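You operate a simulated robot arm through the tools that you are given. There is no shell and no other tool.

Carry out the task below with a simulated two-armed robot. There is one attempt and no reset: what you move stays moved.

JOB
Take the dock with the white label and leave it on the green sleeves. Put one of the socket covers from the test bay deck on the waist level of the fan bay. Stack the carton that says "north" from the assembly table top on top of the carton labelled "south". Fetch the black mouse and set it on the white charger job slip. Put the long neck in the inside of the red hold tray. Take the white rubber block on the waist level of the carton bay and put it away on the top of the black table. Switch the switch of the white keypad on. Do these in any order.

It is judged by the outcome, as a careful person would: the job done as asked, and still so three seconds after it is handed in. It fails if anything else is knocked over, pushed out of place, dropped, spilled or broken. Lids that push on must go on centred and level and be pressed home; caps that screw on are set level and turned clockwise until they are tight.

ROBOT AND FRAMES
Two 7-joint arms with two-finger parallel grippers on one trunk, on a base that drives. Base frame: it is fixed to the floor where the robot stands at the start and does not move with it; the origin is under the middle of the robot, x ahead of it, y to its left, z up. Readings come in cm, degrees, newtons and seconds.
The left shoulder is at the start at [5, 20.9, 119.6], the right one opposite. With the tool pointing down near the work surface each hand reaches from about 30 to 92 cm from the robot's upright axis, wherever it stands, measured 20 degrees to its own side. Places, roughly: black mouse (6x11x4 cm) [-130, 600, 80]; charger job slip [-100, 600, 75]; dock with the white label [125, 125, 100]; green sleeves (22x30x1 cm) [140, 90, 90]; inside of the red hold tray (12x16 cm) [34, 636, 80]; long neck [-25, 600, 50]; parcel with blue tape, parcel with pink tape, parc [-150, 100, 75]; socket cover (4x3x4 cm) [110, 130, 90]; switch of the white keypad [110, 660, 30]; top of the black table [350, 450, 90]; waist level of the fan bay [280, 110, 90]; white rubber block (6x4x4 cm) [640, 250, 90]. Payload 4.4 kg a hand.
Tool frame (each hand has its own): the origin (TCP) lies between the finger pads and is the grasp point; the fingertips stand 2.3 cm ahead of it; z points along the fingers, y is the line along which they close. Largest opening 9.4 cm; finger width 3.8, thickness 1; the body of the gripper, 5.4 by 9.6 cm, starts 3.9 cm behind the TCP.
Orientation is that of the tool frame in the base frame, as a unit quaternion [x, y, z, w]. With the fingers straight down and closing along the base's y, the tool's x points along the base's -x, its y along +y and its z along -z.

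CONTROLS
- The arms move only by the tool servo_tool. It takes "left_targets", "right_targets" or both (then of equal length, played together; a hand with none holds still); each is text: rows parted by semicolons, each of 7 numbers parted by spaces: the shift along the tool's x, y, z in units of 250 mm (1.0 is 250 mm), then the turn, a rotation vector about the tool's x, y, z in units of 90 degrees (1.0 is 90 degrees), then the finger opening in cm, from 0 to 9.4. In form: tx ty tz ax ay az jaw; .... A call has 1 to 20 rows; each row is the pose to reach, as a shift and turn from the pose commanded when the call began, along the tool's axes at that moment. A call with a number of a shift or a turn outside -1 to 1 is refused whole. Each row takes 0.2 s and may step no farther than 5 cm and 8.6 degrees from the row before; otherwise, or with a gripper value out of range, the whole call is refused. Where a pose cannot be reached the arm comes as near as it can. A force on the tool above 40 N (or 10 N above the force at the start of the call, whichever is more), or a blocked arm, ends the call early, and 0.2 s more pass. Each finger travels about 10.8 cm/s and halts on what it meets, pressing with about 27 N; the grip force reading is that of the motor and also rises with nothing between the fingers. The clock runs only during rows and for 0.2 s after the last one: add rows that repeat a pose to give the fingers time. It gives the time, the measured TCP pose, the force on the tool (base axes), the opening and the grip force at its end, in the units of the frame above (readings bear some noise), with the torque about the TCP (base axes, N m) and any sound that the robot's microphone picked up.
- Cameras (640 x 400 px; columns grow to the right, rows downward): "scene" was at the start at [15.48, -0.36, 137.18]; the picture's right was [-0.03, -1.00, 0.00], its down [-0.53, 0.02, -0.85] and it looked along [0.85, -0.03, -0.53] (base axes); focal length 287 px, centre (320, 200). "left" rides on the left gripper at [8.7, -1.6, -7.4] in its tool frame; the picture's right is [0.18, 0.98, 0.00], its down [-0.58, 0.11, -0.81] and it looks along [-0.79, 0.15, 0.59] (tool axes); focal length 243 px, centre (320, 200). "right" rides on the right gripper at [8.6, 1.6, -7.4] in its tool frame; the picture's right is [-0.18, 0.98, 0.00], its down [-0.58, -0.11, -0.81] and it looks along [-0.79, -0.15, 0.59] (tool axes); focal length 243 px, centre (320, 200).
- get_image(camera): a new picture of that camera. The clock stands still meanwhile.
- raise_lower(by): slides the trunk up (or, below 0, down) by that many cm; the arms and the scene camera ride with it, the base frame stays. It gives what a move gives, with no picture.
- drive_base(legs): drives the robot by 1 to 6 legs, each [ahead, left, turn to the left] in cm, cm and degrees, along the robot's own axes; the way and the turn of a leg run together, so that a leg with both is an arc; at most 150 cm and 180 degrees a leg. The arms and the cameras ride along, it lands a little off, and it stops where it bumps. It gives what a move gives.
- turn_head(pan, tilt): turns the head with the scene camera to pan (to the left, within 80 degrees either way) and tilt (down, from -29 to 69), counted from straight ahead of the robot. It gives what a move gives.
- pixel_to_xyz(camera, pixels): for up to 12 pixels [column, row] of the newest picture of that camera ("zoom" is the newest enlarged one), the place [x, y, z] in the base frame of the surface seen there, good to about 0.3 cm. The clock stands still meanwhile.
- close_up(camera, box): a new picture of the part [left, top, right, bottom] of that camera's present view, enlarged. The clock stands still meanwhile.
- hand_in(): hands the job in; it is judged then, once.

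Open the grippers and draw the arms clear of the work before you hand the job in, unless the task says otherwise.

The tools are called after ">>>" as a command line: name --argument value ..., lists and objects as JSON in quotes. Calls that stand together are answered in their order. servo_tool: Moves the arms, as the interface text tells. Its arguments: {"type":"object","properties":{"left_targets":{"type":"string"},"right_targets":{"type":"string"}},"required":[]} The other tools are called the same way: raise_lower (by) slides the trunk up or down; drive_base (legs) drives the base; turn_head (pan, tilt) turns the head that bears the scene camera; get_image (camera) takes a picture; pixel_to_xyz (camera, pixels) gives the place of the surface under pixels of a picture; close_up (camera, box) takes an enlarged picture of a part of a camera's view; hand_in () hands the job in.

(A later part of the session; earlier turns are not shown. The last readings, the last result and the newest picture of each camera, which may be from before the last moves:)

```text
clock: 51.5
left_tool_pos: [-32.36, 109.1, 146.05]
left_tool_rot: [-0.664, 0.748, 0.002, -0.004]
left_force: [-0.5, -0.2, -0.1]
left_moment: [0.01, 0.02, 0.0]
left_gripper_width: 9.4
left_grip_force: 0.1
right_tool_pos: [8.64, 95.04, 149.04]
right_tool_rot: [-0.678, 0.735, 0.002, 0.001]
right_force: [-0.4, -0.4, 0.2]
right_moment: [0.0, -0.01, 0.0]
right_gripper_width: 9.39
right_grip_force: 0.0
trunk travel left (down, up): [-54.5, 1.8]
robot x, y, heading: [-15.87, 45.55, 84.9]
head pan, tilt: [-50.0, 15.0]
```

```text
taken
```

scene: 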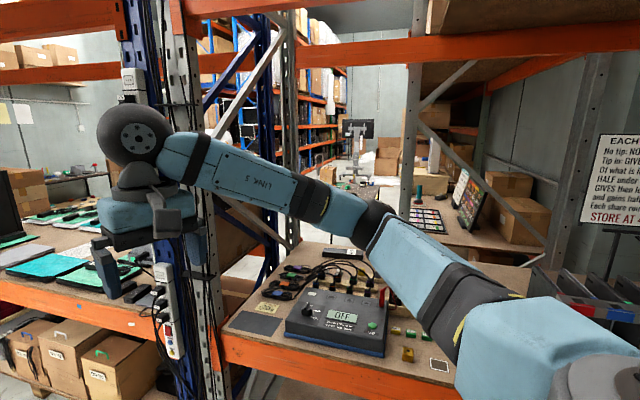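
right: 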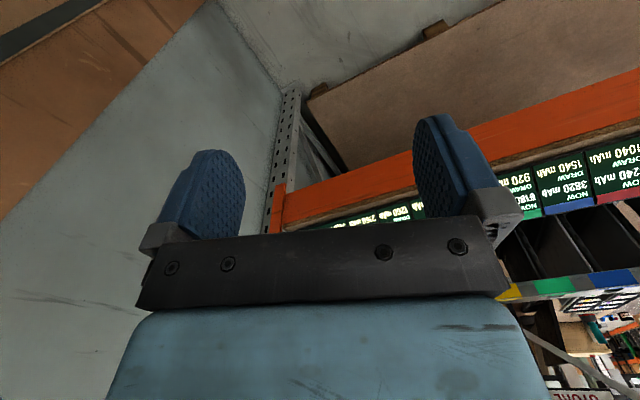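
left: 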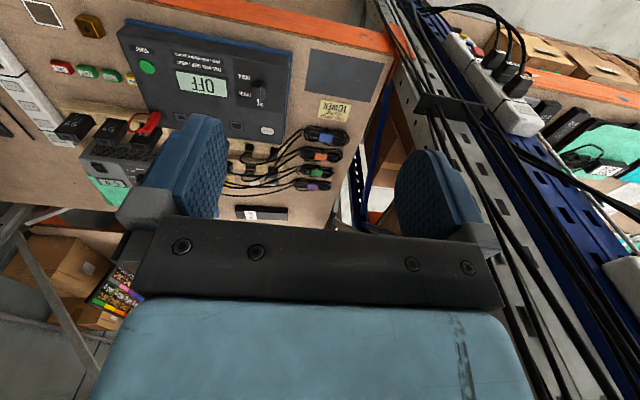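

The aisle goes ahead (+y). I measure the aisle's extents and look at the objects at the far end.

>>> turn_head --pan 0 --tilt 15

>>> close_up --camera "scene" --box '[0, 100, 320, 300]'

>>> pixel_to_xyz --camera "zoom" --pixels '[[150, 300], [190, 395], [440, 205], [490, 190], [450, 120], [540, 320], [600, 350], [400, 250], [250, 240], [560, 230], [620, 250], [545, 165]]'

>>> close_up --camera "scene" --box '[260, 120, 460, 260]'

>>> pixel_to_xyz --camera "zoom" --pixels '[[40, 180], [150, 260], [270, 330], [320, 180], [400, 250], [60, 130], [120, 150], [450, 150], [350, 140], [480, 90], [260, 130], [380, 395]]'

```text
clock: 52.6
left_tool_pos: [-32.25, 109.02, 145.87]
left_tool_rot: [-0.664, 0.748, 0.002, -0.003]
left_force: [0.5, -0.5, -0.4]
left_moment: [-0.06, 0.02, 0.02]
left_gripper_width: 9.4
left_grip_force: 0.1
right_tool_pos: [8.57, 95.11, 149.12]
right_tool_rot: [-0.677, 0.736, 0.001, 0.001]
right_force: [0.1, -0.2, 0.5]
right_moment: [0.0, 0.02, 0.02]
right_gripper_width: 9.4
right_grip_force: 0.1
trunk travel left (down, up): [-54.5, 1.8]
robot x, y, heading: [-15.79, 45.65, 85.2]
head pan, tilt: [0.0, 15.0]
```

```text
2.00 times, centred on (160, 200) of scene
```

zoom: 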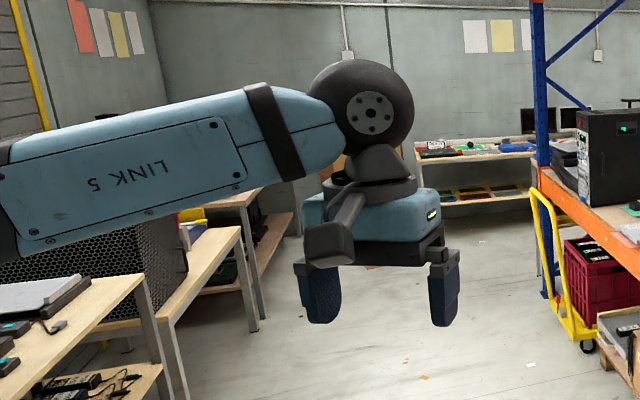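

```text
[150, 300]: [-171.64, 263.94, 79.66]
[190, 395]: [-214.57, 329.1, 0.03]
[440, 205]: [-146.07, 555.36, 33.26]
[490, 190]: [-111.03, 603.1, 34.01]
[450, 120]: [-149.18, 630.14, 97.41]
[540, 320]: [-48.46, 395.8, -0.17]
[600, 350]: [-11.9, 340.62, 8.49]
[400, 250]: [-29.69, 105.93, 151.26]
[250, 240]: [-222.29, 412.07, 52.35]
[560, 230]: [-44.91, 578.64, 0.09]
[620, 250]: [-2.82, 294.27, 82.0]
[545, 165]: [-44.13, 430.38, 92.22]
```

```text
2.86 times, centred on (360, 190) of scene
```

zoom: 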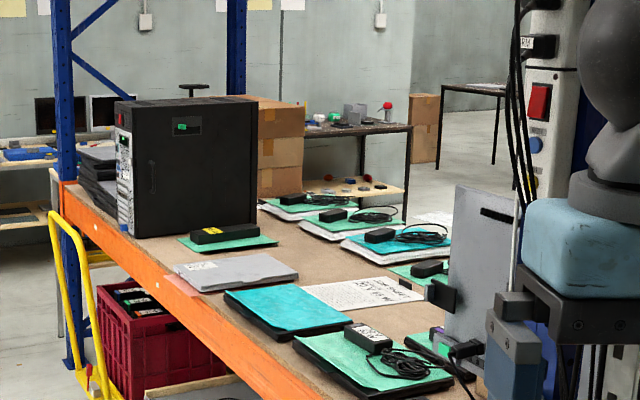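

```text
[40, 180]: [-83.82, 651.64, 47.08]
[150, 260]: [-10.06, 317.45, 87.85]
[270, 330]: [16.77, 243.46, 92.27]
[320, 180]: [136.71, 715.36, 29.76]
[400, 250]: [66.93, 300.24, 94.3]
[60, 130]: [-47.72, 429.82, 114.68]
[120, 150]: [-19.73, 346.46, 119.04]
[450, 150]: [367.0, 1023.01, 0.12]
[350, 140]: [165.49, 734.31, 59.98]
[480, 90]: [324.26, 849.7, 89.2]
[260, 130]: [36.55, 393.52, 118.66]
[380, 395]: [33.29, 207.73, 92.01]
```

The route to the far work area is clear along the aisle. First I look to the left at the table near (-150,100).

>>> drive_base --legs '[[0, 0, 60]]'

>>> turn_head --pan 0 --tilt 25

>>> get_image --camera "scene"

>>> turn_head --pan 60 --tilt 20

>>> get_image --camera "scene"

```text
clock: 55.7
left_tool_pos: [-78.66, 63.34, 146.02]
left_tool_rot: [0.948, -0.32, 0.001, 0.005]
left_force: [-0.2, -0.1, -0.5]
left_moment: [0.02, 0.0, 0.01]
left_gripper_width: 9.42
left_grip_force: 0.1
right_tool_pos: [-45.98, 91.52, 149.13]
right_tool_rot: [0.953, -0.303, -0.002, 0.001]
right_force: [-0.2, -0.5, -1.2]
right_moment: [0.01, 0.0, 0.0]
right_gripper_width: 9.42
right_grip_force: 0.0
trunk travel left (down, up): [-54.5, 1.8]
robot x, y, heading: [-15.58, 45.75, 144.7]
head pan, tilt: [0.0, 15.0]
```

```text
clock: 56.4
left_tool_pos: [-78.75, 63.37, 145.9]
left_tool_rot: [0.948, -0.319, 0.0, 0.006]
left_force: [0.2, 0.1, -0.6]
left_moment: [-0.01, 0.0, -0.01]
left_gripper_width: 9.42
left_grip_force: 0.1
right_tool_pos: [-45.86, 91.36, 149.16]
right_tool_rot: [0.953, -0.302, -0.003, -0.001]
right_force: [-0.9, -0.3, -0.3]
right_moment: [0.01, 0.01, 0.0]
right_gripper_width: 9.41
right_grip_force: 0.1
trunk travel left (down, up): [-54.5, 1.8]
robot x, y, heading: [-15.73, 45.53, 144.6]
head pan, tilt: [0.0, 25.0]
```

```text
taken
```

scene: 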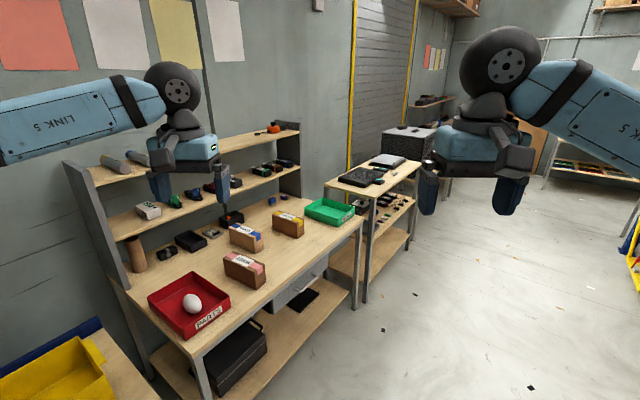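

```text
clock: 57.7
left_tool_pos: [-78.66, 63.25, 145.91]
left_tool_rot: [0.948, -0.32, 0.001, 0.005]
left_force: [-0.1, 0.4, 0.2]
left_moment: [0.01, 0.02, 0.0]
left_gripper_width: 9.41
left_grip_force: 0.0
right_tool_pos: [-45.87, 91.35, 148.98]
right_tool_rot: [0.953, -0.302, -0.002, 0.001]
right_force: [0.3, 0.0, -0.2]
right_moment: [0.02, -0.02, -0.02]
right_gripper_width: 9.39
right_grip_force: 0.0
trunk travel left (down, up): [-54.5, 1.8]
robot x, y, heading: [-15.48, 45.53, 144.6]
head pan, tilt: [60.0, 20.0]
```

```text
taken
```

scene: 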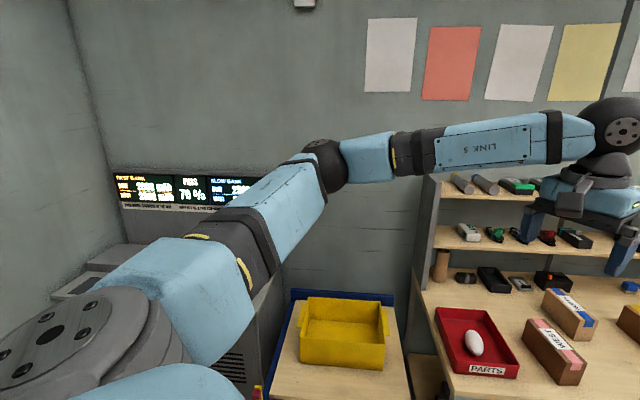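

The table has three small parcels with tape and writing; this is the assembly table. I zoom in to read them.

>>> turn_head --pan 10 --tilt 30

>>> get_image --camera "scene"

>>> close_up --camera "scene" --box '[180, 140, 440, 300]'

```text
clock: 58.9
left_tool_pos: [-78.63, 63.33, 145.86]
left_tool_rot: [0.948, -0.319, 0.0, 0.005]
left_force: [-0.4, -0.1, 0.0]
left_moment: [-0.01, -0.01, -0.01]
left_gripper_width: 9.39
left_grip_force: 0.1
right_tool_pos: [-45.88, 91.35, 148.91]
right_tool_rot: [0.953, -0.302, -0.002, 0.0]
right_force: [-1.1, 0.1, 0.3]
right_moment: [-0.01, 0.0, 0.03]
right_gripper_width: 9.4
right_grip_force: 0.0
trunk travel left (down, up): [-54.5, 1.8]
robot x, y, heading: [-15.34, 45.61, 144.6]
head pan, tilt: [10.0, 30.0]
```

```text
taken
```

scene: 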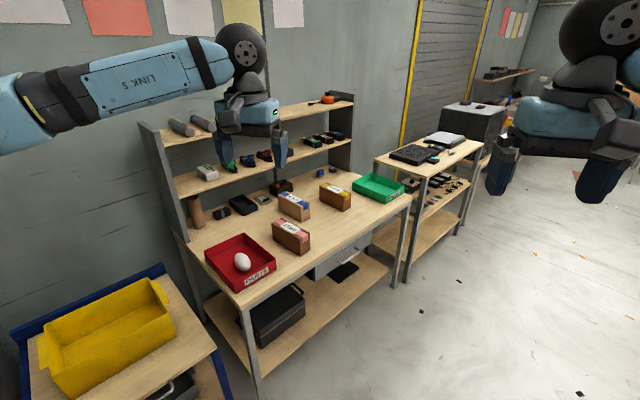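

```text
2.46 times, centred on (310, 220) of scene
```

zoom: 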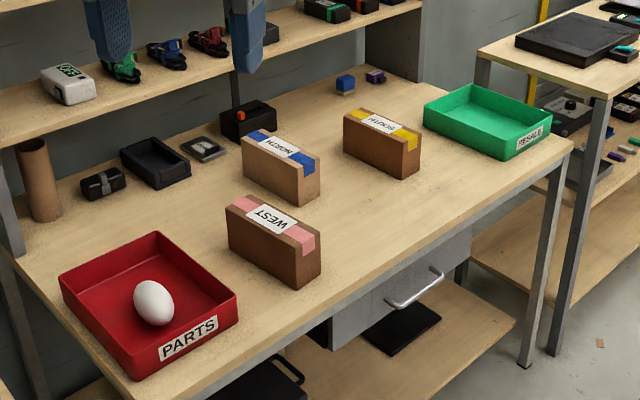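

NORTH is the blue-taped carton, SOUTH the yellow-taped one. I measure their corners.

>>> pixel_to_xyz --camera "zoom" --pixels '[[250, 133], [300, 172], [262, 131], [315, 160], [275, 150], [352, 112], [405, 150], [368, 110], [420, 138], [385, 125], [330, 195], [300, 200]]'

>>> pixel_to_xyz --camera "scene" --pixels '[[200, 240], [245, 305], [405, 200], [185, 240], [320, 250], [210, 170], [200, 130], [150, 125], [350, 95], [280, 105], [265, 245], [375, 190]]'

```text
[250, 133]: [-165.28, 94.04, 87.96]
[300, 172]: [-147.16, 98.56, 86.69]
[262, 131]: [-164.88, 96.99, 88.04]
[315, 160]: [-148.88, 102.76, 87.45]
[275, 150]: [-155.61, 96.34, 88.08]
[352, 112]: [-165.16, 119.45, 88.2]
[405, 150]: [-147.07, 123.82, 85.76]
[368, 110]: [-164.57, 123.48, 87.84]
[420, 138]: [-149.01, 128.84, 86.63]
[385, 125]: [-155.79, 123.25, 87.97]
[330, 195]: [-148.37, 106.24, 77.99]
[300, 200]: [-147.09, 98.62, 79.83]
```

```text
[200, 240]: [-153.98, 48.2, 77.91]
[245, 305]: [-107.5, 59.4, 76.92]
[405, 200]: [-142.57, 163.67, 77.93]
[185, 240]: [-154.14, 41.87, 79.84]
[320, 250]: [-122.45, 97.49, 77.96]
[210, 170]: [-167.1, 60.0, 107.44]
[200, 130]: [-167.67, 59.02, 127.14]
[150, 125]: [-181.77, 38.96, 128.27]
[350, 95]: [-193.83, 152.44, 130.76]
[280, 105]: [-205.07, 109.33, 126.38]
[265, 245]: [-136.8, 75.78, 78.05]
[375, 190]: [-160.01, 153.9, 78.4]
```

Cartons are ~17 long, ~5 wide, 10 high (top z 88), aligned with the room axes (18.5°). I turn to face the table squarely, slide right, then approach and lower the trunk.

>>> drive_base --legs '[[0, 0, 53.8], [0, -97, 0]]'

>>> turn_head --pan 0 --tilt 35

>>> get_image --camera "scene"

```text
clock: 70.1
left_tool_pos: [-97.6, 96.42, 146.0]
left_tool_rot: [0.989, 0.148, 0.002, 0.004]
left_force: [-0.4, 0.0, -0.3]
left_moment: [-0.01, 0.04, 0.01]
left_gripper_width: 9.42
left_grip_force: 0.0
right_tool_pos: [-101.34, 139.39, 149.05]
right_tool_rot: [0.986, 0.164, -0.002, 0.002]
right_force: [0.1, 0.0, 0.5]
right_moment: [0.0, 0.0, -0.04]
right_gripper_width: 9.4
right_grip_force: 0.0
trunk travel left (down, up): [-54.5, 1.8]
robot x, y, heading: [-46.11, 137.27, -161.2]
head pan, tilt: [10.0, 30.0]
```

```text
clock: 70.8
left_tool_pos: [-97.56, 96.46, 146.1]
left_tool_rot: [0.989, 0.148, 0.002, 0.004]
left_force: [0.3, 0.0, -0.3]
left_moment: [-0.01, 0.0, 0.01]
left_gripper_width: 9.38
left_grip_force: 0.1
right_tool_pos: [-101.14, 139.41, 149.19]
right_tool_rot: [0.986, 0.165, -0.002, 0.001]
right_force: [-0.5, -0.3, 0.1]
right_moment: [0.0, -0.03, -0.01]
right_gripper_width: 9.41
right_grip_force: 0.1
trunk travel left (down, up): [-54.5, 1.8]
robot x, y, heading: [-46.18, 137.23, -161.1]
head pan, tilt: [0.0, 35.0]
```

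```text
taken
```

scene: 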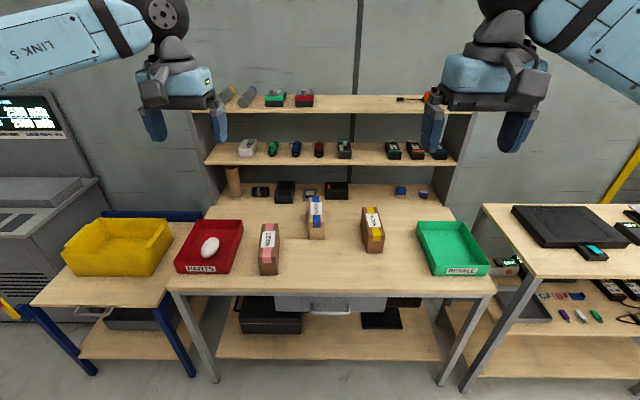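

Well aligned. I drive ahead 44 cm, then lower the trunk and look.

>>> drive_base --legs '[[44, 0, 0]]'

>>> raise_lower --by -27

>>> turn_head --pan 0 --tilt 45

>>> get_image --camera "scene"

>>> close_up --camera "scene" --box '[240, 160, 420, 280]'

```text
clock: 73.5
left_tool_pos: [-139.55, 82.39, 146.14]
left_tool_rot: [0.989, 0.146, 0.002, 0.005]
left_force: [0.2, -0.6, -0.1]
left_moment: [0.05, 0.03, -0.02]
left_gripper_width: 9.41
left_grip_force: 0.0
right_tool_pos: [-143.02, 125.33, 149.23]
right_tool_rot: [0.987, 0.164, -0.002, 0.001]
right_force: [-0.2, -0.8, -0.1]
right_moment: [0.01, 0.02, 0.0]
right_gripper_width: 9.41
right_grip_force: 0.1
trunk travel left (down, up): [-54.5, 1.8]
robot x, y, heading: [-88.49, 122.9, -161.2]
head pan, tilt: [0.0, 35.0]
```

```text
clock: 76.2
left_tool_pos: [-139.81, 82.38, 118.99]
left_tool_rot: [0.989, 0.145, 0.002, 0.004]
left_force: [0.3, -0.3, 0.3]
left_moment: [-0.02, -0.03, 0.01]
left_gripper_width: 9.39
left_grip_force: 0.1
right_tool_pos: [-143.13, 125.36, 122.17]
right_tool_rot: [0.987, 0.163, -0.002, 0.001]
right_force: [-0.7, -0.8, 1.0]
right_moment: [0.01, -0.02, -0.02]
right_gripper_width: 9.41
right_grip_force: 0.0
trunk travel left (down, up): [-27.5, 28.8]
robot x, y, heading: [-88.08, 123.39, -161.0]
head pan, tilt: [0.0, 35.0]
```

```text
clock: 77.0
left_tool_pos: [-139.65, 82.32, 118.91]
left_tool_rot: [0.989, 0.145, 0.002, 0.005]
left_force: [0.6, 0.1, 0.3]
left_moment: [0.03, 0.01, 0.0]
left_gripper_width: 9.38
left_grip_force: 0.2
right_tool_pos: [-143.31, 125.33, 122.05]
right_tool_rot: [0.987, 0.163, -0.001, 0.002]
right_force: [-0.6, 0.4, -0.1]
right_moment: [-0.01, 0.0, -0.03]
right_gripper_width: 9.39
right_grip_force: 0.0
trunk travel left (down, up): [-27.5, 28.8]
robot x, y, heading: [-88.16, 123.21, -161.1]
head pan, tilt: [0.0, 45.0]
```

```text
taken
```

scene: 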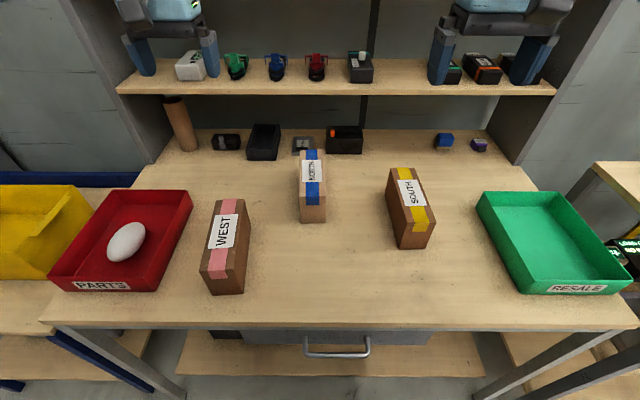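

```text
3.33 times, centred on (330, 220) of scene
```

zoom: 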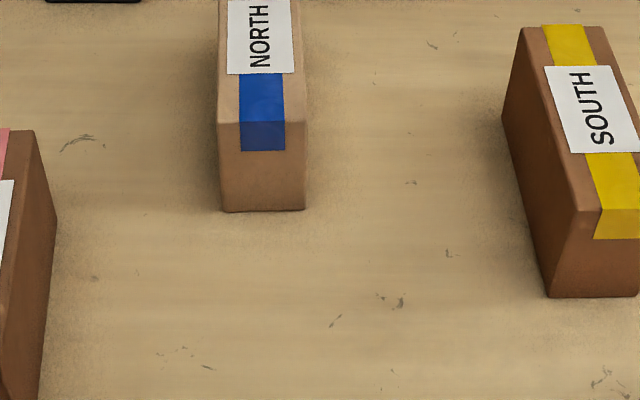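

I zoom on each carton for precise top-corner coordinates.

>>> close_up --camera "scene" --box '[280, 140, 344, 230]'

>>> pixel_to_xyz --camera "zoom" --pixels '[[235, 50], [225, 100], [215, 200], [210, 232], [320, 50], [325, 100], [340, 200], [345, 232], [275, 100], [275, 200], [275, 45], [280, 235]]'

>>> close_up --camera "scene" --box '[375, 160, 447, 260]'

>>> pixel_to_xyz --camera "zoom" --pixels '[[190, 45], [205, 100], [235, 200], [260, 265], [290, 45], [305, 100], [345, 200], [370, 240], [250, 100], [290, 200], [240, 38], [310, 255]]'

```text
4.44 times, centred on (312, 185) of scene
```

zoom: 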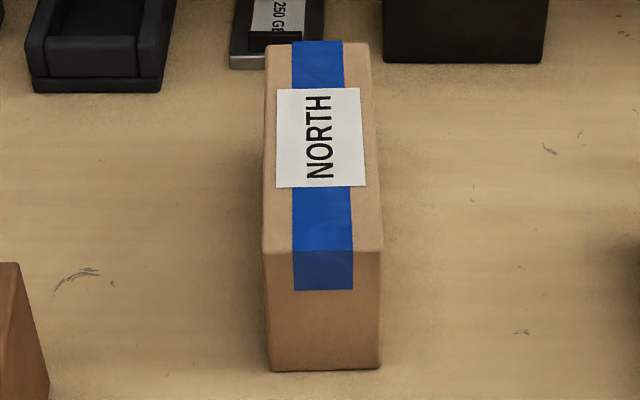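

```text
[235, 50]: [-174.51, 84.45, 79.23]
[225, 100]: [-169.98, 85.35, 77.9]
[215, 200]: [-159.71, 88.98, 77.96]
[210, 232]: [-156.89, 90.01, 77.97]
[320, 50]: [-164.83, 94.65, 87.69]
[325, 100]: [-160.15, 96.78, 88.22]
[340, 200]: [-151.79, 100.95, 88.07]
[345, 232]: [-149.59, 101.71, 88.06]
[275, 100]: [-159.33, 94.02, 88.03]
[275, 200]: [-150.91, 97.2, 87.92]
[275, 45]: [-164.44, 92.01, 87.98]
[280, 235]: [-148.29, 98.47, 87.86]
```

```text
4.00 times, centred on (411, 210) of scene
```

zoom: 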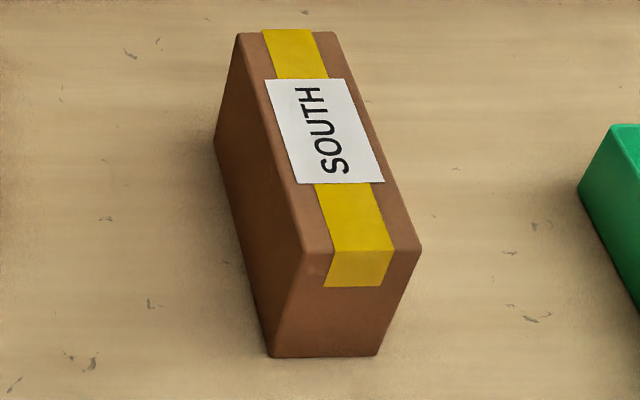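

```text
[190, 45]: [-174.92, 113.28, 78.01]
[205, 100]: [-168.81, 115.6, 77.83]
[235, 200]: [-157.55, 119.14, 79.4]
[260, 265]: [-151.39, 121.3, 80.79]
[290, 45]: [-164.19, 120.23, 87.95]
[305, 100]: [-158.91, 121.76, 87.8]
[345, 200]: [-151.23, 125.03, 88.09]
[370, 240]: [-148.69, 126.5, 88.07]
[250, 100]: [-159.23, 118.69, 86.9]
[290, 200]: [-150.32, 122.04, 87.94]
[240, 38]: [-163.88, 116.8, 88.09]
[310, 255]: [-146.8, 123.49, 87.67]
```

I query the actual corner pixels for SOUTH in this zoom, then redo NORTH.

>>> pixel_to_xyz --camera "zoom" --pixels '[[246, 38], [328, 38], [308, 246], [414, 244], [285, 40], [360, 245], [275, 140], [368, 140]]'

>>> close_up --camera "scene" --box '[280, 140, 344, 230]'

>>> pixel_to_xyz --camera "zoom" --pixels '[[275, 48], [364, 48], [268, 246], [378, 246], [272, 150], [370, 150], [320, 48], [322, 246]]'

```text
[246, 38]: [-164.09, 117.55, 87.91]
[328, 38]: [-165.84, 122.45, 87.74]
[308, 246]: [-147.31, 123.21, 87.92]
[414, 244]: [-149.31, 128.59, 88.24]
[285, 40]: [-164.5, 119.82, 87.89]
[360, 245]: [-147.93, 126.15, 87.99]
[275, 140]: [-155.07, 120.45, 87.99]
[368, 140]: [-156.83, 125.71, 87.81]
```

```text
4.44 times, centred on (312, 185) of scene
```

zoom: 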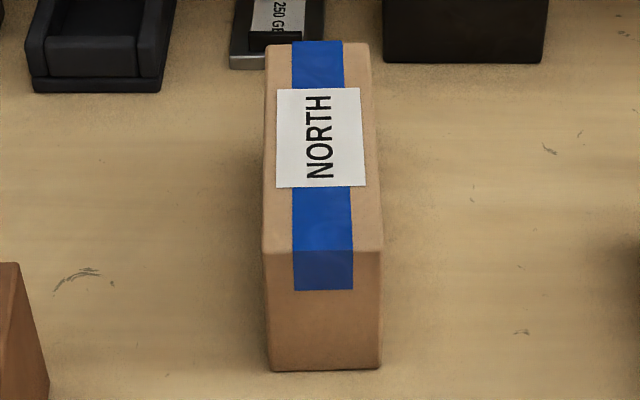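

```text
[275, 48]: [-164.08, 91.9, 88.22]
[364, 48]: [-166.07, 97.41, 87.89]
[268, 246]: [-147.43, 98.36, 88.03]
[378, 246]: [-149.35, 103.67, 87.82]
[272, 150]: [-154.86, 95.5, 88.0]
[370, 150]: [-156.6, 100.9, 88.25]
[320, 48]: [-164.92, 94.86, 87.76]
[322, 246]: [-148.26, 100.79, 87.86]
```

NORTH centre ≈(-156.7, 97.8), SOUTH ≈(-156.6, 123.0), both ~6 wide at ~20°. I move the right hand above NORTH (TCP z≈100) with the left hand drawn back.

>>> servo_tool --right_targets "-0.086 0.087 0.088 0 0 -0.005 9.4; -0.172 0.174 0.176 0 0 -0.01 9.4; -0.259 0.261 0.264 0 0 -0.015 9.4; -0.345 0.348 0.352 0 0 -0.022 9.4; -0.431 0.435 0.44 0 0 -0.022 9.4; -0.517 0.521 0.528 0 0 -0.022 9.4; -0.603 0.608 0.616 0 0 -0.022 9.4; -0.69 0.695 0.704 0 0 -0.022 9.4; -0.776 0.782 0.792 0 0 -0.022 9.4; -0.862 0.869 0.88 0 0 -0.022 9.4; -0.862 0.869 0.88 0 0 -0.022 9.4" --left_targets "0.05 0.05 0 0 0 0 9.4; 0.1 0.1 0 0 0 0 9.4; 0.15 0.15 0 0 0 0 9.4; 0.2 0.2 0 0 0 0 9.4; 0.25 0.25 0 0 0 0 9.4; 0.3 0.3 0 0 0 0 9.4; 0.35 0.35 0 0 0 0 9.4; 0.4 0.4 0 0 0 0 9.4; 0.4 0.4 0 0 0 0 9.4; 0.4 0.4 0 0 0 0 9.4; 0.4 0.4 0 0 0 0 9.4"

>>> get_image --camera "scene"

>>> get_image --camera "right"

```text
clock: 79.4
left_tool_pos: [-127.3, 75.65, 119.07]
left_tool_rot: [0.989, 0.145, 0.002, 0.004]
left_force: [0.1, -0.4, -1.1]
left_moment: [0.01, 0.02, 0.02]
left_gripper_width: 9.4
left_grip_force: 0.1
right_tool_pos: [-157.05, 97.7, 100.15]
right_tool_rot: [0.984, 0.18, -0.001, 0.003]
right_force: [0.4, 0.3, 0.0]
right_moment: [-0.01, 0.04, -0.01]
right_gripper_width: 9.41
right_grip_force: 0.0
trunk travel left (down, up): [-27.5, 28.8]
robot x, y, heading: [-88.25, 123.42, -161.5]
head pan, tilt: [0.0, 45.0]
```

```text
taken
```

scene: 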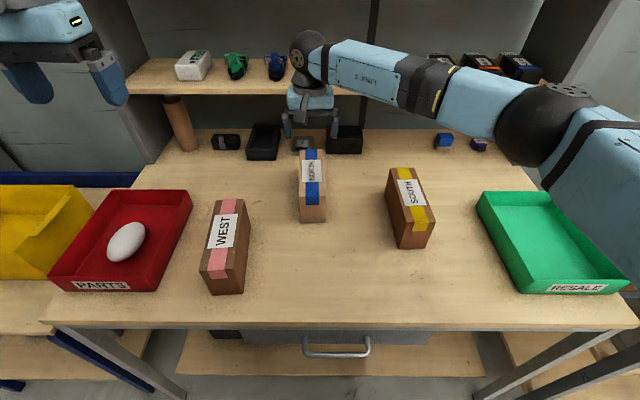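

```text
taken
```

right: 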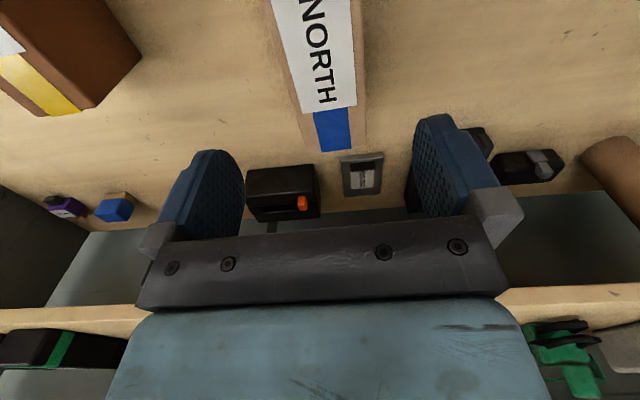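

The hand lines up over NORTH. Before lowering I check the forearm/elbow clearance over SOUTH and the green tray.

>>> pixel_to_xyz --camera "scene" --pixels '[[540, 120], [535, 165], [480, 100], [470, 125], [600, 200], [400, 75], [310, 50], [620, 250], [560, 180]]'

```text
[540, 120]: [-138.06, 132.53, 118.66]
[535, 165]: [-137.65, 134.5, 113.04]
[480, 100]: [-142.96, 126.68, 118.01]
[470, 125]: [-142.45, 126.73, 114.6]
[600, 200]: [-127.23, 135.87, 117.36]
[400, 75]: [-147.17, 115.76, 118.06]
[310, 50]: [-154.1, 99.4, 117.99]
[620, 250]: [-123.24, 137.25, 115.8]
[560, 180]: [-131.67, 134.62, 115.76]
```

Clear. I lower to grasp height (TCP z≈85.2) and close on NORTH.

>>> servo_tool --right_targets "0.015 0 0.15 0 0 0 9.4; 0.015 0 0.3 0 0 0 9.4; 0.015 0 0.45 0 0 0 9.4; 0.015 0 0.598 0 0 0 9.4; 0.015 0 0.598 0 0 0 9.4; 0.015 0 0.598 0 0 0 7; 0.015 0 0.598 0 0 0 5; 0.015 0 0.598 0 0 0 4; 0.015 0 0.598 0 0 0 4; 0.015 0 0.598 0 0 0 4"

>>> get_image --camera "right"

```text
clock: 81.6
left_tool_pos: [-127.34, 75.56, 119.06]
left_tool_rot: [0.989, 0.145, 0.003, 0.004]
left_force: [0.0, -0.6, 0.2]
left_moment: [0.0, -0.02, 0.0]
left_gripper_width: 9.38
left_grip_force: 0.1
right_tool_pos: [-156.65, 98.0, 85.23]
right_tool_rot: [0.984, 0.18, -0.001, 0.001]
right_force: [1.0, -3.0, -0.2]
right_moment: [-0.08, 0.26, 0.13]
right_gripper_width: 6.59
right_grip_force: 27.0
trunk travel left (down, up): [-27.5, 28.8]
robot x, y, heading: [-88.49, 122.87, -161.4]
head pan, tilt: [0.0, 45.0]
```

```text
taken
```

right: 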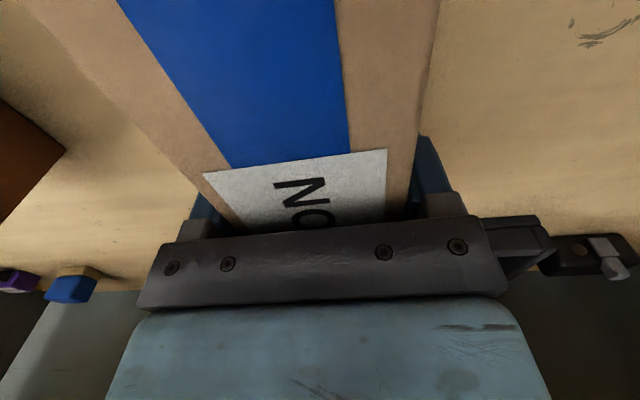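

Gripped at 6.6 cm. I lift 15 cm.

>>> servo_tool --right_targets "0 0 -0.05 0 0 0 4; 0 0 -0.15 0 0 0 4; 0 0 -0.3 0 0 0 4; 0 0 -0.45 0 0 0 4; 0 0 -0.6 0 0 0 4; 0 0 -0.6 0 0 0 4"

>>> get_image --camera "scene"

```text
clock: 83.0
left_tool_pos: [-127.44, 75.5, 118.99]
left_tool_rot: [0.989, 0.146, 0.003, 0.003]
left_force: [-0.7, -0.2, -0.2]
left_moment: [0.01, 0.0, 0.0]
left_gripper_width: 9.41
left_grip_force: 0.1
right_tool_pos: [-156.47, 97.84, 100.1]
right_tool_rot: [0.984, 0.18, -0.001, 0.0]
right_force: [-0.3, 0.6, -5.7]
right_moment: [0.02, -0.02, -0.02]
right_gripper_width: 6.61
right_grip_force: 26.8
trunk travel left (down, up): [-27.5, 28.8]
robot x, y, heading: [-88.54, 123.4, -161.1]
head pan, tilt: [0.0, 45.0]
```

```text
taken
```

scene: 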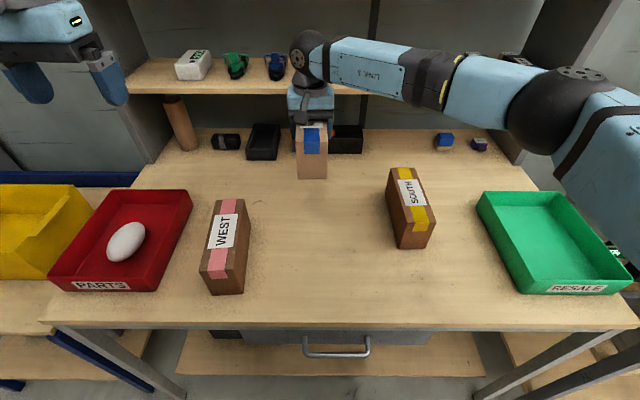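

Weight is ~0.6 kg, held well. I carry it over SOUTH (bottom ~5 cm above it).

>>> servo_tool --right_targets "0.035 -0.094 0 0 0 0 4; 0.07 -0.188 0 0 0 0 4; 0.123 -0.33 0 0 0 0 4; 0.175 -0.47 0 0 0 0.014 4; 0.228 -0.612 0 0 0 0.014 4; 0.28 -0.753 0 0 0 0.014 4; 0.32 -0.86 0 0 0 0.014 4; 0.35 -0.941 0 0 0 0.014 4; 0.35 -0.941 0 0 0 0.014 4; 0.35 -0.941 0 0 0 0.014 4"

>>> get_image --camera "scene"

>>> close_up --camera "scene" --box '[350, 120, 470, 270]'

```text
clock: 85.2
left_tool_pos: [-127.53, 75.59, 119.15]
left_tool_rot: [0.989, 0.145, 0.004, 0.004]
left_force: [-0.3, 0.0, 0.6]
left_moment: [-0.04, -0.01, 0.0]
left_gripper_width: 9.39
left_grip_force: 0.0
right_tool_pos: [-156.33, 123.13, 100.21]
right_tool_rot: [0.985, 0.17, 0.0, 0.001]
right_force: [0.1, -1.0, -6.3]
right_moment: [-0.01, -0.03, 0.02]
right_gripper_width: 6.6
right_grip_force: 27.3
trunk travel left (down, up): [-27.5, 28.8]
robot x, y, heading: [-88.07, 123.08, -161.4]
head pan, tilt: [0.0, 45.0]
```

```text
taken
```

scene: 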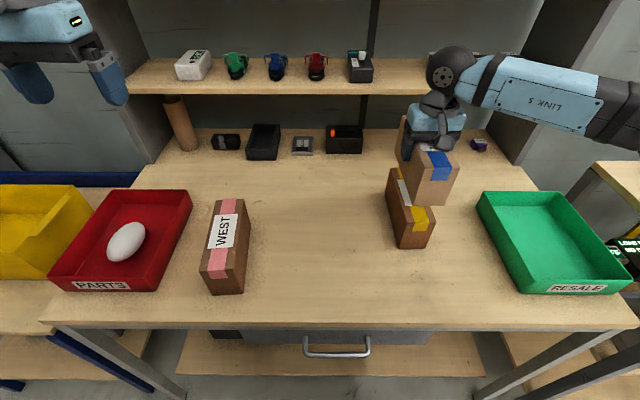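

```text
2.67 times, centred on (410, 195) of scene
```

zoom: 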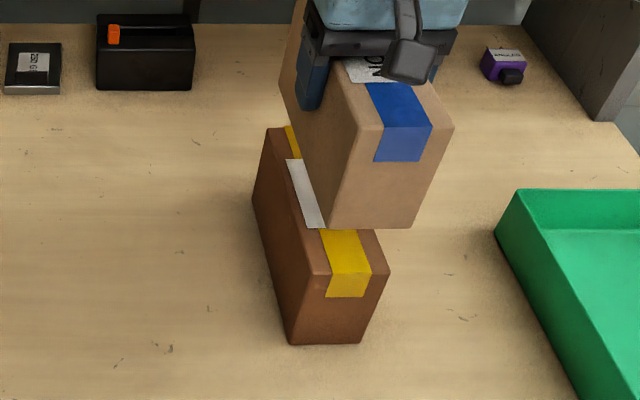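

I check the held carton's front corners against SOUTH.

>>> pixel_to_xyz --camera "zoom" --pixels '[[362, 127], [447, 127], [400, 126], [335, 225], [410, 225], [320, 270], [383, 268]]'

```text
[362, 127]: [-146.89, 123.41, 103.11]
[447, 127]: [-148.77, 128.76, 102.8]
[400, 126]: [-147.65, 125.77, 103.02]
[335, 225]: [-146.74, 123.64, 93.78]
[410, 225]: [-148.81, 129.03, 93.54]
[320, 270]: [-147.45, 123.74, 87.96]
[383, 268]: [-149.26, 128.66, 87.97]
```

Aligned within 0.5 cm. I lower onto SOUTH with a small correction.

>>> servo_tool --right_targets "-0.02 0 0.06 0 0 0 4; -0.02 0 0.12 0 0 0 4; -0.02 0 0.16 0 0 0 4; -0.02 0 0.18 0 0 0 4; -0.02 0 0.194 0 0 0 4; -0.02 0 0.198 0 0 0 4; -0.02 0 0.198 0 0 0 4"

>>> close_up --camera "scene" --box '[350, 120, 470, 270]'

```text
clock: 86.8
left_tool_pos: [-127.47, 75.57, 118.91]
left_tool_rot: [0.989, 0.145, 0.004, 0.004]
left_force: [0.1, -0.5, 0.1]
left_moment: [-0.02, 0.01, 0.01]
left_gripper_width: 9.39
left_grip_force: 0.1
right_tool_pos: [-156.85, 123.06, 95.25]
right_tool_rot: [0.986, 0.169, 0.0, 0.0]
right_force: [-1.2, 0.5, -4.8]
right_moment: [0.01, -0.01, -0.01]
right_gripper_width: 6.6
right_grip_force: 27.0
trunk travel left (down, up): [-27.5, 28.8]
robot x, y, heading: [-88.03, 122.99, -161.3]
head pan, tilt: [0.0, 45.0]
```

```text
2.67 times, centred on (410, 195) of scene
```

zoom: 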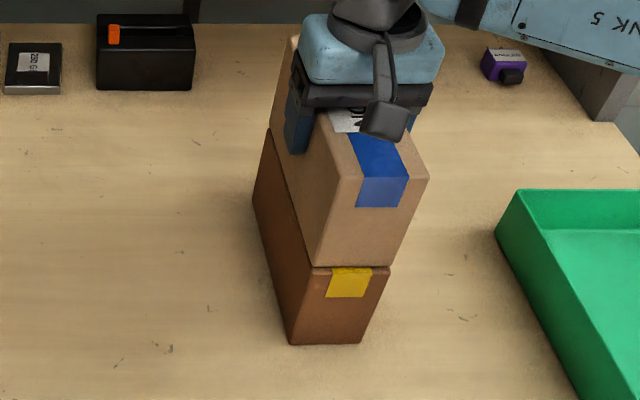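

Nearly touching (force barely changed). I lower 2 mm more, release gently, then raise.

>>> servo_tool --right_targets "0 0 0.005 0 0 0 4; 0 0 0.009 0 0 0 4; 0 0 0.009 0 0 0 4"

>>> servo_tool --right_targets "0 0 0 0 0 0 6.8; 0 0 0 0 0 0 7.6; 0 0 0 0 0 0 9.4; 0 0 0 0 0 0 9.4; 0 0 0 0 0 0 9.4; 0 0 -0.08 0 0 0 9.4; 0 0 -0.2 0 0 0 9.4; 0 0 -0.38 0 0 0 9.4; 0 0 -0.56 0 0 0 9.4; 0 0 -0.76 0 0 0 9.4; 0.1 0 -0.9 0 0 0 9.4; 0.2 -0.1 -0.95 0 0 0 9.4; 0.35 -0.15 -0.95 0 0 0 9.4; 0.5 -0.2 -0.95 0 0 0 9.4"

>>> get_image --camera "scene"

```text
clock: 87.6
left_tool_pos: [-127.35, 75.58, 119.06]
left_tool_rot: [0.989, 0.145, 0.002, 0.004]
left_force: [0.7, 0.7, -0.1]
left_moment: [0.01, 0.01, -0.03]
left_gripper_width: 9.4
left_grip_force: 0.0
right_tool_pos: [-157.05, 122.93, 95.19]
right_tool_rot: [0.986, 0.17, -0.002, 0.001]
right_force: [-5.7, 4.0, 9.0]
right_moment: [1.14, -0.49, 0.5]
right_gripper_width: 6.61
right_grip_force: 26.7
trunk travel left (down, up): [-27.5, 28.8]
robot x, y, heading: [-88.25, 123.3, -161.3]
head pan, tilt: [0.0, 45.0]
```

```text
clock: 90.6
left_tool_pos: [-127.26, 75.66, 119.12]
left_tool_rot: [0.989, 0.145, 0.002, 0.004]
left_force: [0.1, -0.3, -0.1]
left_moment: [0.0, 0.0, 0.0]
left_gripper_width: 9.41
left_grip_force: 0.0
right_tool_pos: [-146.95, 131.87, 118.92]
right_tool_rot: [0.986, 0.169, -0.001, 0.002]
right_force: [-0.4, -0.5, 0.0]
right_moment: [-0.05, -0.01, 0.0]
right_gripper_width: 9.38
right_grip_force: 0.0
trunk travel left (down, up): [-27.5, 28.8]
robot x, y, heading: [-88.25, 123.11, -161.1]
head pan, tilt: [0.0, 45.0]
```

```text
taken
```

scene: 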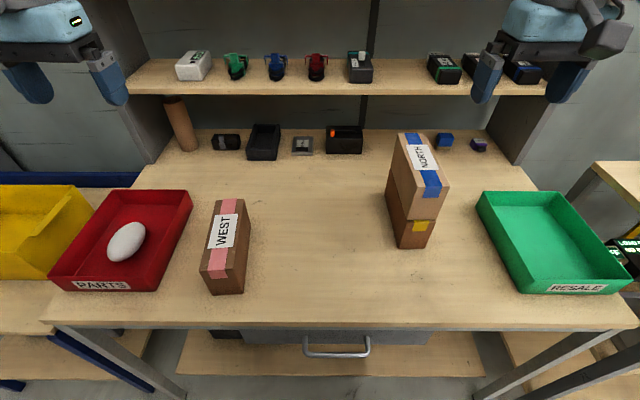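

NORTH is stacked squarely on SOUTH. I back off, turn to face down the aisle and drive toward the far benches.

>>> drive_base --legs '[[-50, 0, 0], [0, 0, -90.5], [150, 0, 0], [110, 0, 0]]'

>>> turn_head --pan 0 --tilt 18

>>> get_image --camera "scene"

>>> turn_head --pan -50 --tilt 15

>>> get_image --camera "scene"

```text
clock: 109.7
left_tool_pos: [-152.26, 432.47, 119.0]
left_tool_rot: [0.778, -0.628, -0.001, 0.004]
left_force: [0.1, 0.1, -0.4]
left_moment: [0.02, 0.02, -0.01]
left_gripper_width: 9.41
left_grip_force: 0.1
right_tool_pos: [-94.71, 447.56, 118.93]
right_tool_rot: [0.794, -0.608, -0.002, 0.0]
right_force: [-0.3, 0.0, -0.2]
right_moment: [0.03, -0.03, 0.03]
right_gripper_width: 9.43
right_grip_force: 0.1
trunk travel left (down, up): [-27.5, 28.8]
robot x, y, heading: [-108.12, 389.95, 104.4]
head pan, tilt: [0.0, 45.0]
```

```text
clock: 110.6
left_tool_pos: [-152.21, 432.39, 119.03]
left_tool_rot: [0.778, -0.628, 0.0, 0.004]
left_force: [0.0, 0.1, 0.0]
left_moment: [0.01, 0.0, 0.04]
left_gripper_width: 9.38
left_grip_force: 0.1
right_tool_pos: [-94.57, 447.54, 118.98]
right_tool_rot: [0.793, -0.609, -0.002, 0.0]
right_force: [-0.2, 0.4, -0.5]
right_moment: [0.02, 0.0, 0.01]
right_gripper_width: 9.37
right_grip_force: 0.0
trunk travel left (down, up): [-27.5, 28.8]
robot x, y, heading: [-107.87, 389.72, 104.1]
head pan, tilt: [0.0, 18.0]
```

```text
taken
```

scene: 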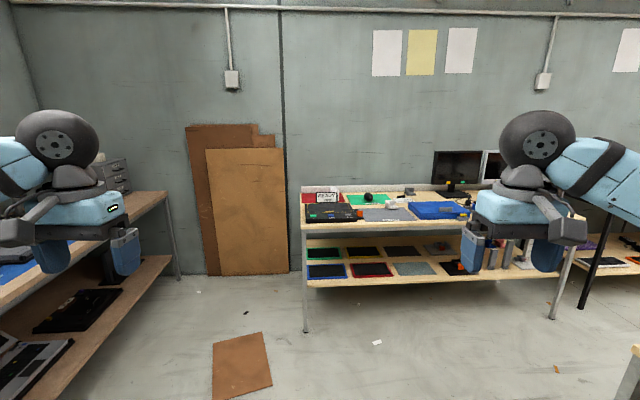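

```text
clock: 111.8
left_tool_pos: [-152.15, 432.52, 119.07]
left_tool_rot: [0.779, -0.627, -0.002, 0.005]
left_force: [0.8, -0.1, -0.4]
left_moment: [-0.01, 0.01, 0.01]
left_gripper_width: 9.39
left_grip_force: 0.0
right_tool_pos: [-94.65, 447.55, 118.97]
right_tool_rot: [0.793, -0.609, -0.003, 0.0]
right_force: [-0.3, -0.1, -0.2]
right_moment: [0.01, 0.0, 0.02]
right_gripper_width: 9.42
right_grip_force: 0.1
trunk travel left (down, up): [-27.5, 28.8]
robot x, y, heading: [-107.71, 389.82, 104.3]
head pan, tilt: [-50.0, 15.0]
```

```text
taken
```

scene: 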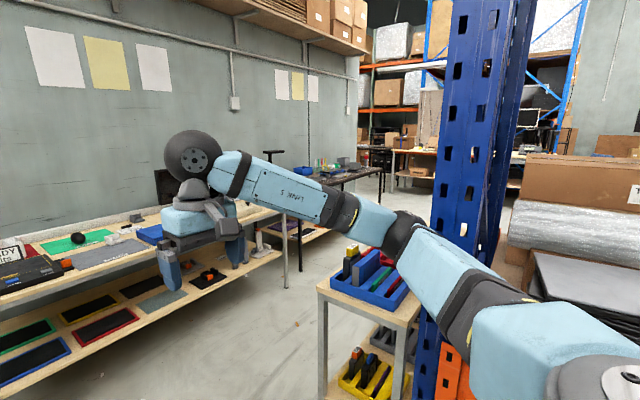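

The far bench holds a black mouse on a green mat. I zoom in on the bench.

>>> turn_head --pan -15 --tilt 20

>>> get_image --camera "scene"

>>> close_up --camera "scene" --box '[200, 130, 420, 290]'

>>> pixel_to_xyz --camera "scene" --pixels '[[230, 220], [470, 215], [300, 195], [340, 190], [230, 280], [440, 270], [350, 360], [560, 200], [520, 170]]'

```text
clock: 112.8
left_tool_pos: [-152.26, 432.43, 119.09]
left_tool_rot: [0.778, -0.628, -0.001, 0.005]
left_force: [-0.2, 0.5, -1.2]
left_moment: [0.01, -0.03, 0.0]
left_gripper_width: 9.39
left_grip_force: 0.1
right_tool_pos: [-94.84, 447.61, 118.91]
right_tool_rot: [0.794, -0.609, -0.002, 0.0]
right_force: [-0.5, -0.2, 0.9]
right_moment: [-0.01, 0.01, 0.01]
right_gripper_width: 9.39
right_grip_force: 0.1
trunk travel left (down, up): [-27.5, 28.8]
robot x, y, heading: [-108.21, 389.92, 104.2]
head pan, tilt: [-15.0, 20.0]
```

```text
taken
```

scene: 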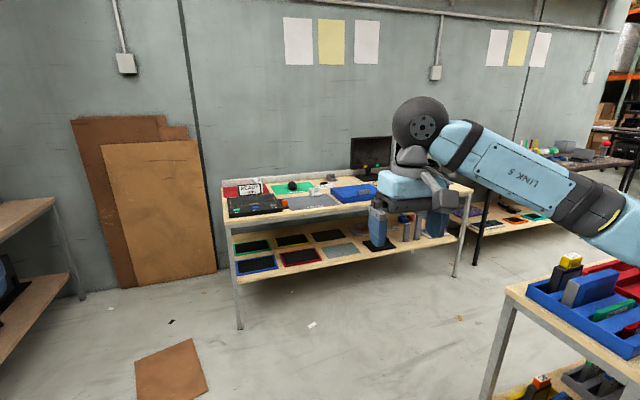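

```text
2.50 times, centred on (310, 210) of scene
```

zoom: 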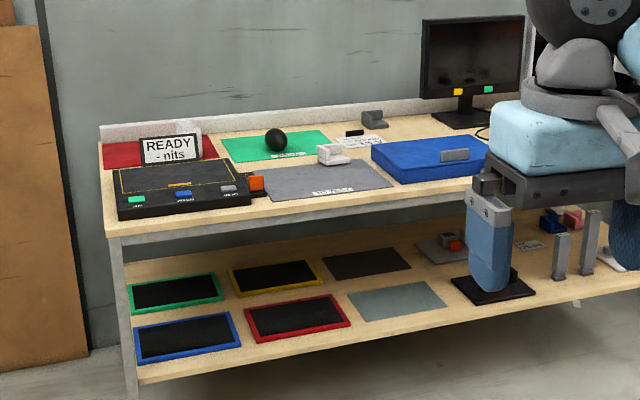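

```text
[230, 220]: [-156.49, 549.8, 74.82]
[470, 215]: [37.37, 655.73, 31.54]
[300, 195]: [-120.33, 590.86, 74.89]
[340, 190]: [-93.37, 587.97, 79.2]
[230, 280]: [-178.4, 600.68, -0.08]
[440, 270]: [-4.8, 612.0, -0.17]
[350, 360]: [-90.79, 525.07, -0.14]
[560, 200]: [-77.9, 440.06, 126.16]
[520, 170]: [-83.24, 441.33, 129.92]
```

I measure the wood cart on the right before driving past it.

>>> pixel_to_xyz --camera "scene" --pixels '[[510, 288], [640, 360], [580, 250], [600, 260], [480, 395], [530, 360]]'

```text
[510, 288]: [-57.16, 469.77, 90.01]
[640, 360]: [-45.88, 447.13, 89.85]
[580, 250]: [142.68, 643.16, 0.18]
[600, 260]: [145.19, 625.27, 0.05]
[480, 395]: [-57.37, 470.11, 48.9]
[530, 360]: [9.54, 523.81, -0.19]
```

The cart is at u≥95, v≤~465. I straighten, drive ahead to v≈515 then slide right to stand in front of the bench.

>>> drive_base --legs '[[0, 0, 4.2], [112, 0, 0], [0, -65, 0]]'

>>> turn_head --pan 0 --tilt 45

>>> get_image --camera "scene"

>>> turn_head --pan -40 --tilt 35

>>> get_image --camera "scene"

```text
clock: 125.0
left_tool_pos: [-130.2, 559.12, 119.15]
left_tool_rot: [0.803, -0.596, 0.0, 0.004]
left_force: [0.0, -0.5, -0.6]
left_moment: [-0.01, 0.01, 0.01]
left_gripper_width: 9.4
left_grip_force: 0.0
right_tool_pos: [-73.98, 578.96, 118.89]
right_tool_rot: [0.816, -0.578, -0.002, -0.001]
right_force: [0.1, 0.2, 0.4]
right_moment: [-0.01, -0.02, 0.0]
right_gripper_width: 9.41
right_grip_force: 0.0
trunk travel left (down, up): [-27.5, 28.8]
robot x, y, heading: [-82.83, 519.85, 108.6]
head pan, tilt: [-15.0, 20.0]
```

```text
clock: 125.8
left_tool_pos: [-130.19, 559.13, 119.08]
left_tool_rot: [0.803, -0.596, -0.001, 0.004]
left_force: [0.3, 0.4, 0.4]
left_moment: [0.02, 0.01, 0.01]
left_gripper_width: 9.38
left_grip_force: 0.0
right_tool_pos: [-73.91, 578.77, 119.04]
right_tool_rot: [0.817, -0.576, -0.001, 0.0]
right_force: [0.2, -0.4, 0.3]
right_moment: [-0.02, 0.02, 0.05]
right_gripper_width: 9.37
right_grip_force: 0.1
trunk travel left (down, up): [-27.5, 28.8]
robot x, y, heading: [-82.5, 520.4, 108.6]
head pan, tilt: [0.0, 45.0]
```

```text
taken
```

scene: 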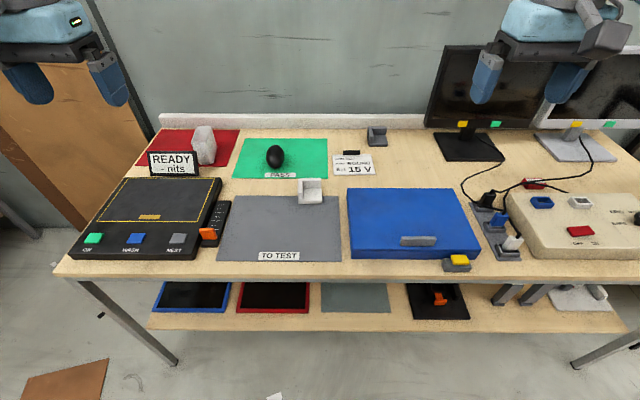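

```text
clock: 126.9
left_tool_pos: [-130.11, 559.13, 119.0]
left_tool_rot: [0.803, -0.596, -0.002, 0.004]
left_force: [0.3, 0.4, -0.3]
left_moment: [0.0, 0.02, -0.01]
left_gripper_width: 9.4
left_grip_force: 0.1
right_tool_pos: [-73.91, 578.74, 118.97]
right_tool_rot: [0.817, -0.577, -0.003, 0.0]
right_force: [-0.6, -0.1, 0.1]
right_moment: [0.02, 0.0, 0.0]
right_gripper_width: 9.39
right_grip_force: 0.0
trunk travel left (down, up): [-27.5, 28.8]
robot x, y, heading: [-82.46, 519.92, 108.7]
head pan, tilt: [-40.0, 35.0]
```

```text
taken
```

scene: 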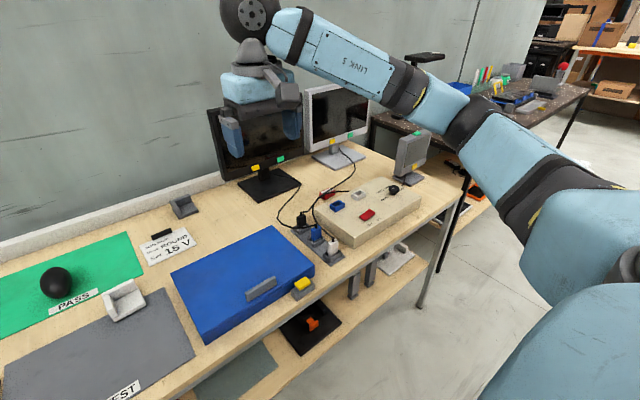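

The mouse is the black egg on the green PASS mat; the slip seems to be the note at (353,163). I zoom in on both and the lower shelf.

>>> turn_head --pan 0 --tilt 45

>>> close_up --camera "scene" --box '[230, 120, 400, 226]'

>>> pixel_to_xyz --camera "zoom" --pixels '[[175, 100], [145, 130], [200, 130], [170, 170], [430, 140], [390, 150], [540, 140], [545, 190], [400, 190], [450, 120], [300, 250], [550, 70]]'

>>> close_up --camera "scene" --box '[400, 260, 640, 400]'

>>> get_image --camera "right"

```text
clock: 128.0
left_tool_pos: [-130.14, 559.11, 119.06]
left_tool_rot: [0.803, -0.596, -0.001, 0.005]
left_force: [0.0, 0.6, -0.8]
left_moment: [0.03, 0.0, 0.03]
left_gripper_width: 9.4
left_grip_force: 0.1
right_tool_pos: [-73.94, 578.68, 118.9]
right_tool_rot: [0.817, -0.577, -0.002, 0.0]
right_force: [-0.7, -0.2, -0.4]
right_moment: [0.03, -0.03, -0.01]
right_gripper_width: 9.38
right_grip_force: 0.1
trunk travel left (down, up): [-27.5, 28.8]
robot x, y, heading: [-82.5, 520.02, 108.7]
head pan, tilt: [0.0, 45.0]
```

```text
3.76 times, centred on (315, 173) of scene
```

zoom: 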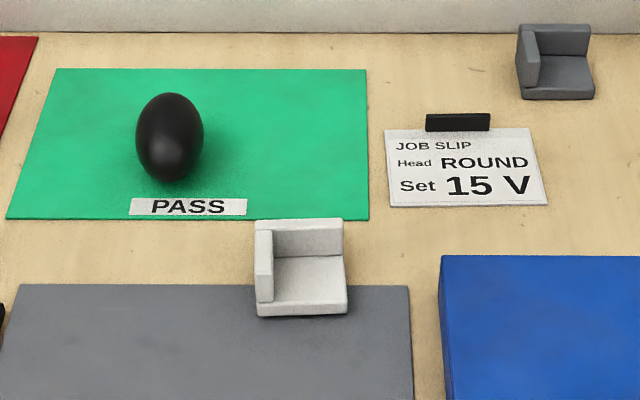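

```text
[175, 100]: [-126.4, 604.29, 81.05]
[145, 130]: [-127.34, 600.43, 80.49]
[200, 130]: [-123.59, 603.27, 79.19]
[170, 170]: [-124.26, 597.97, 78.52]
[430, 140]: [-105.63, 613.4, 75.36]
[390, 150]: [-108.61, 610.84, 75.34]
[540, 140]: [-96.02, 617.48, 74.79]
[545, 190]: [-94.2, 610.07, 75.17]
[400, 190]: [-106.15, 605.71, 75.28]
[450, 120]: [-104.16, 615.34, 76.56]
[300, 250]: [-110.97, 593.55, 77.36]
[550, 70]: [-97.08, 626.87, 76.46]
```

```text
2.67 times, centred on (520, 330) of scene
```

zoom: 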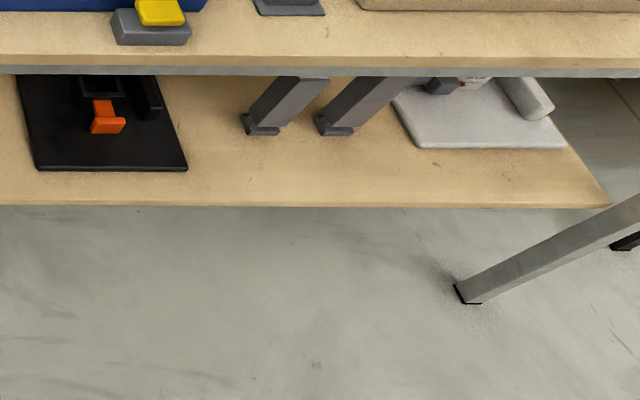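

```text
taken
```

right: 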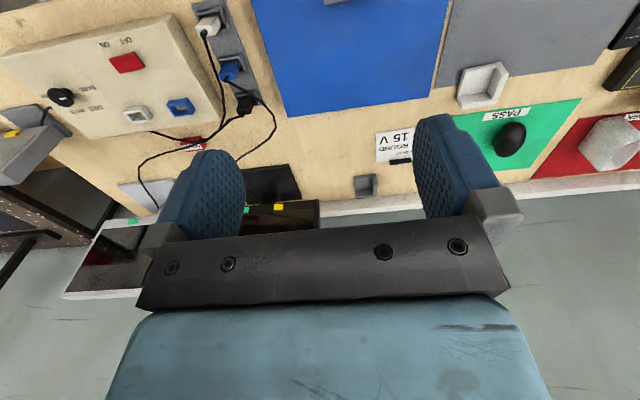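

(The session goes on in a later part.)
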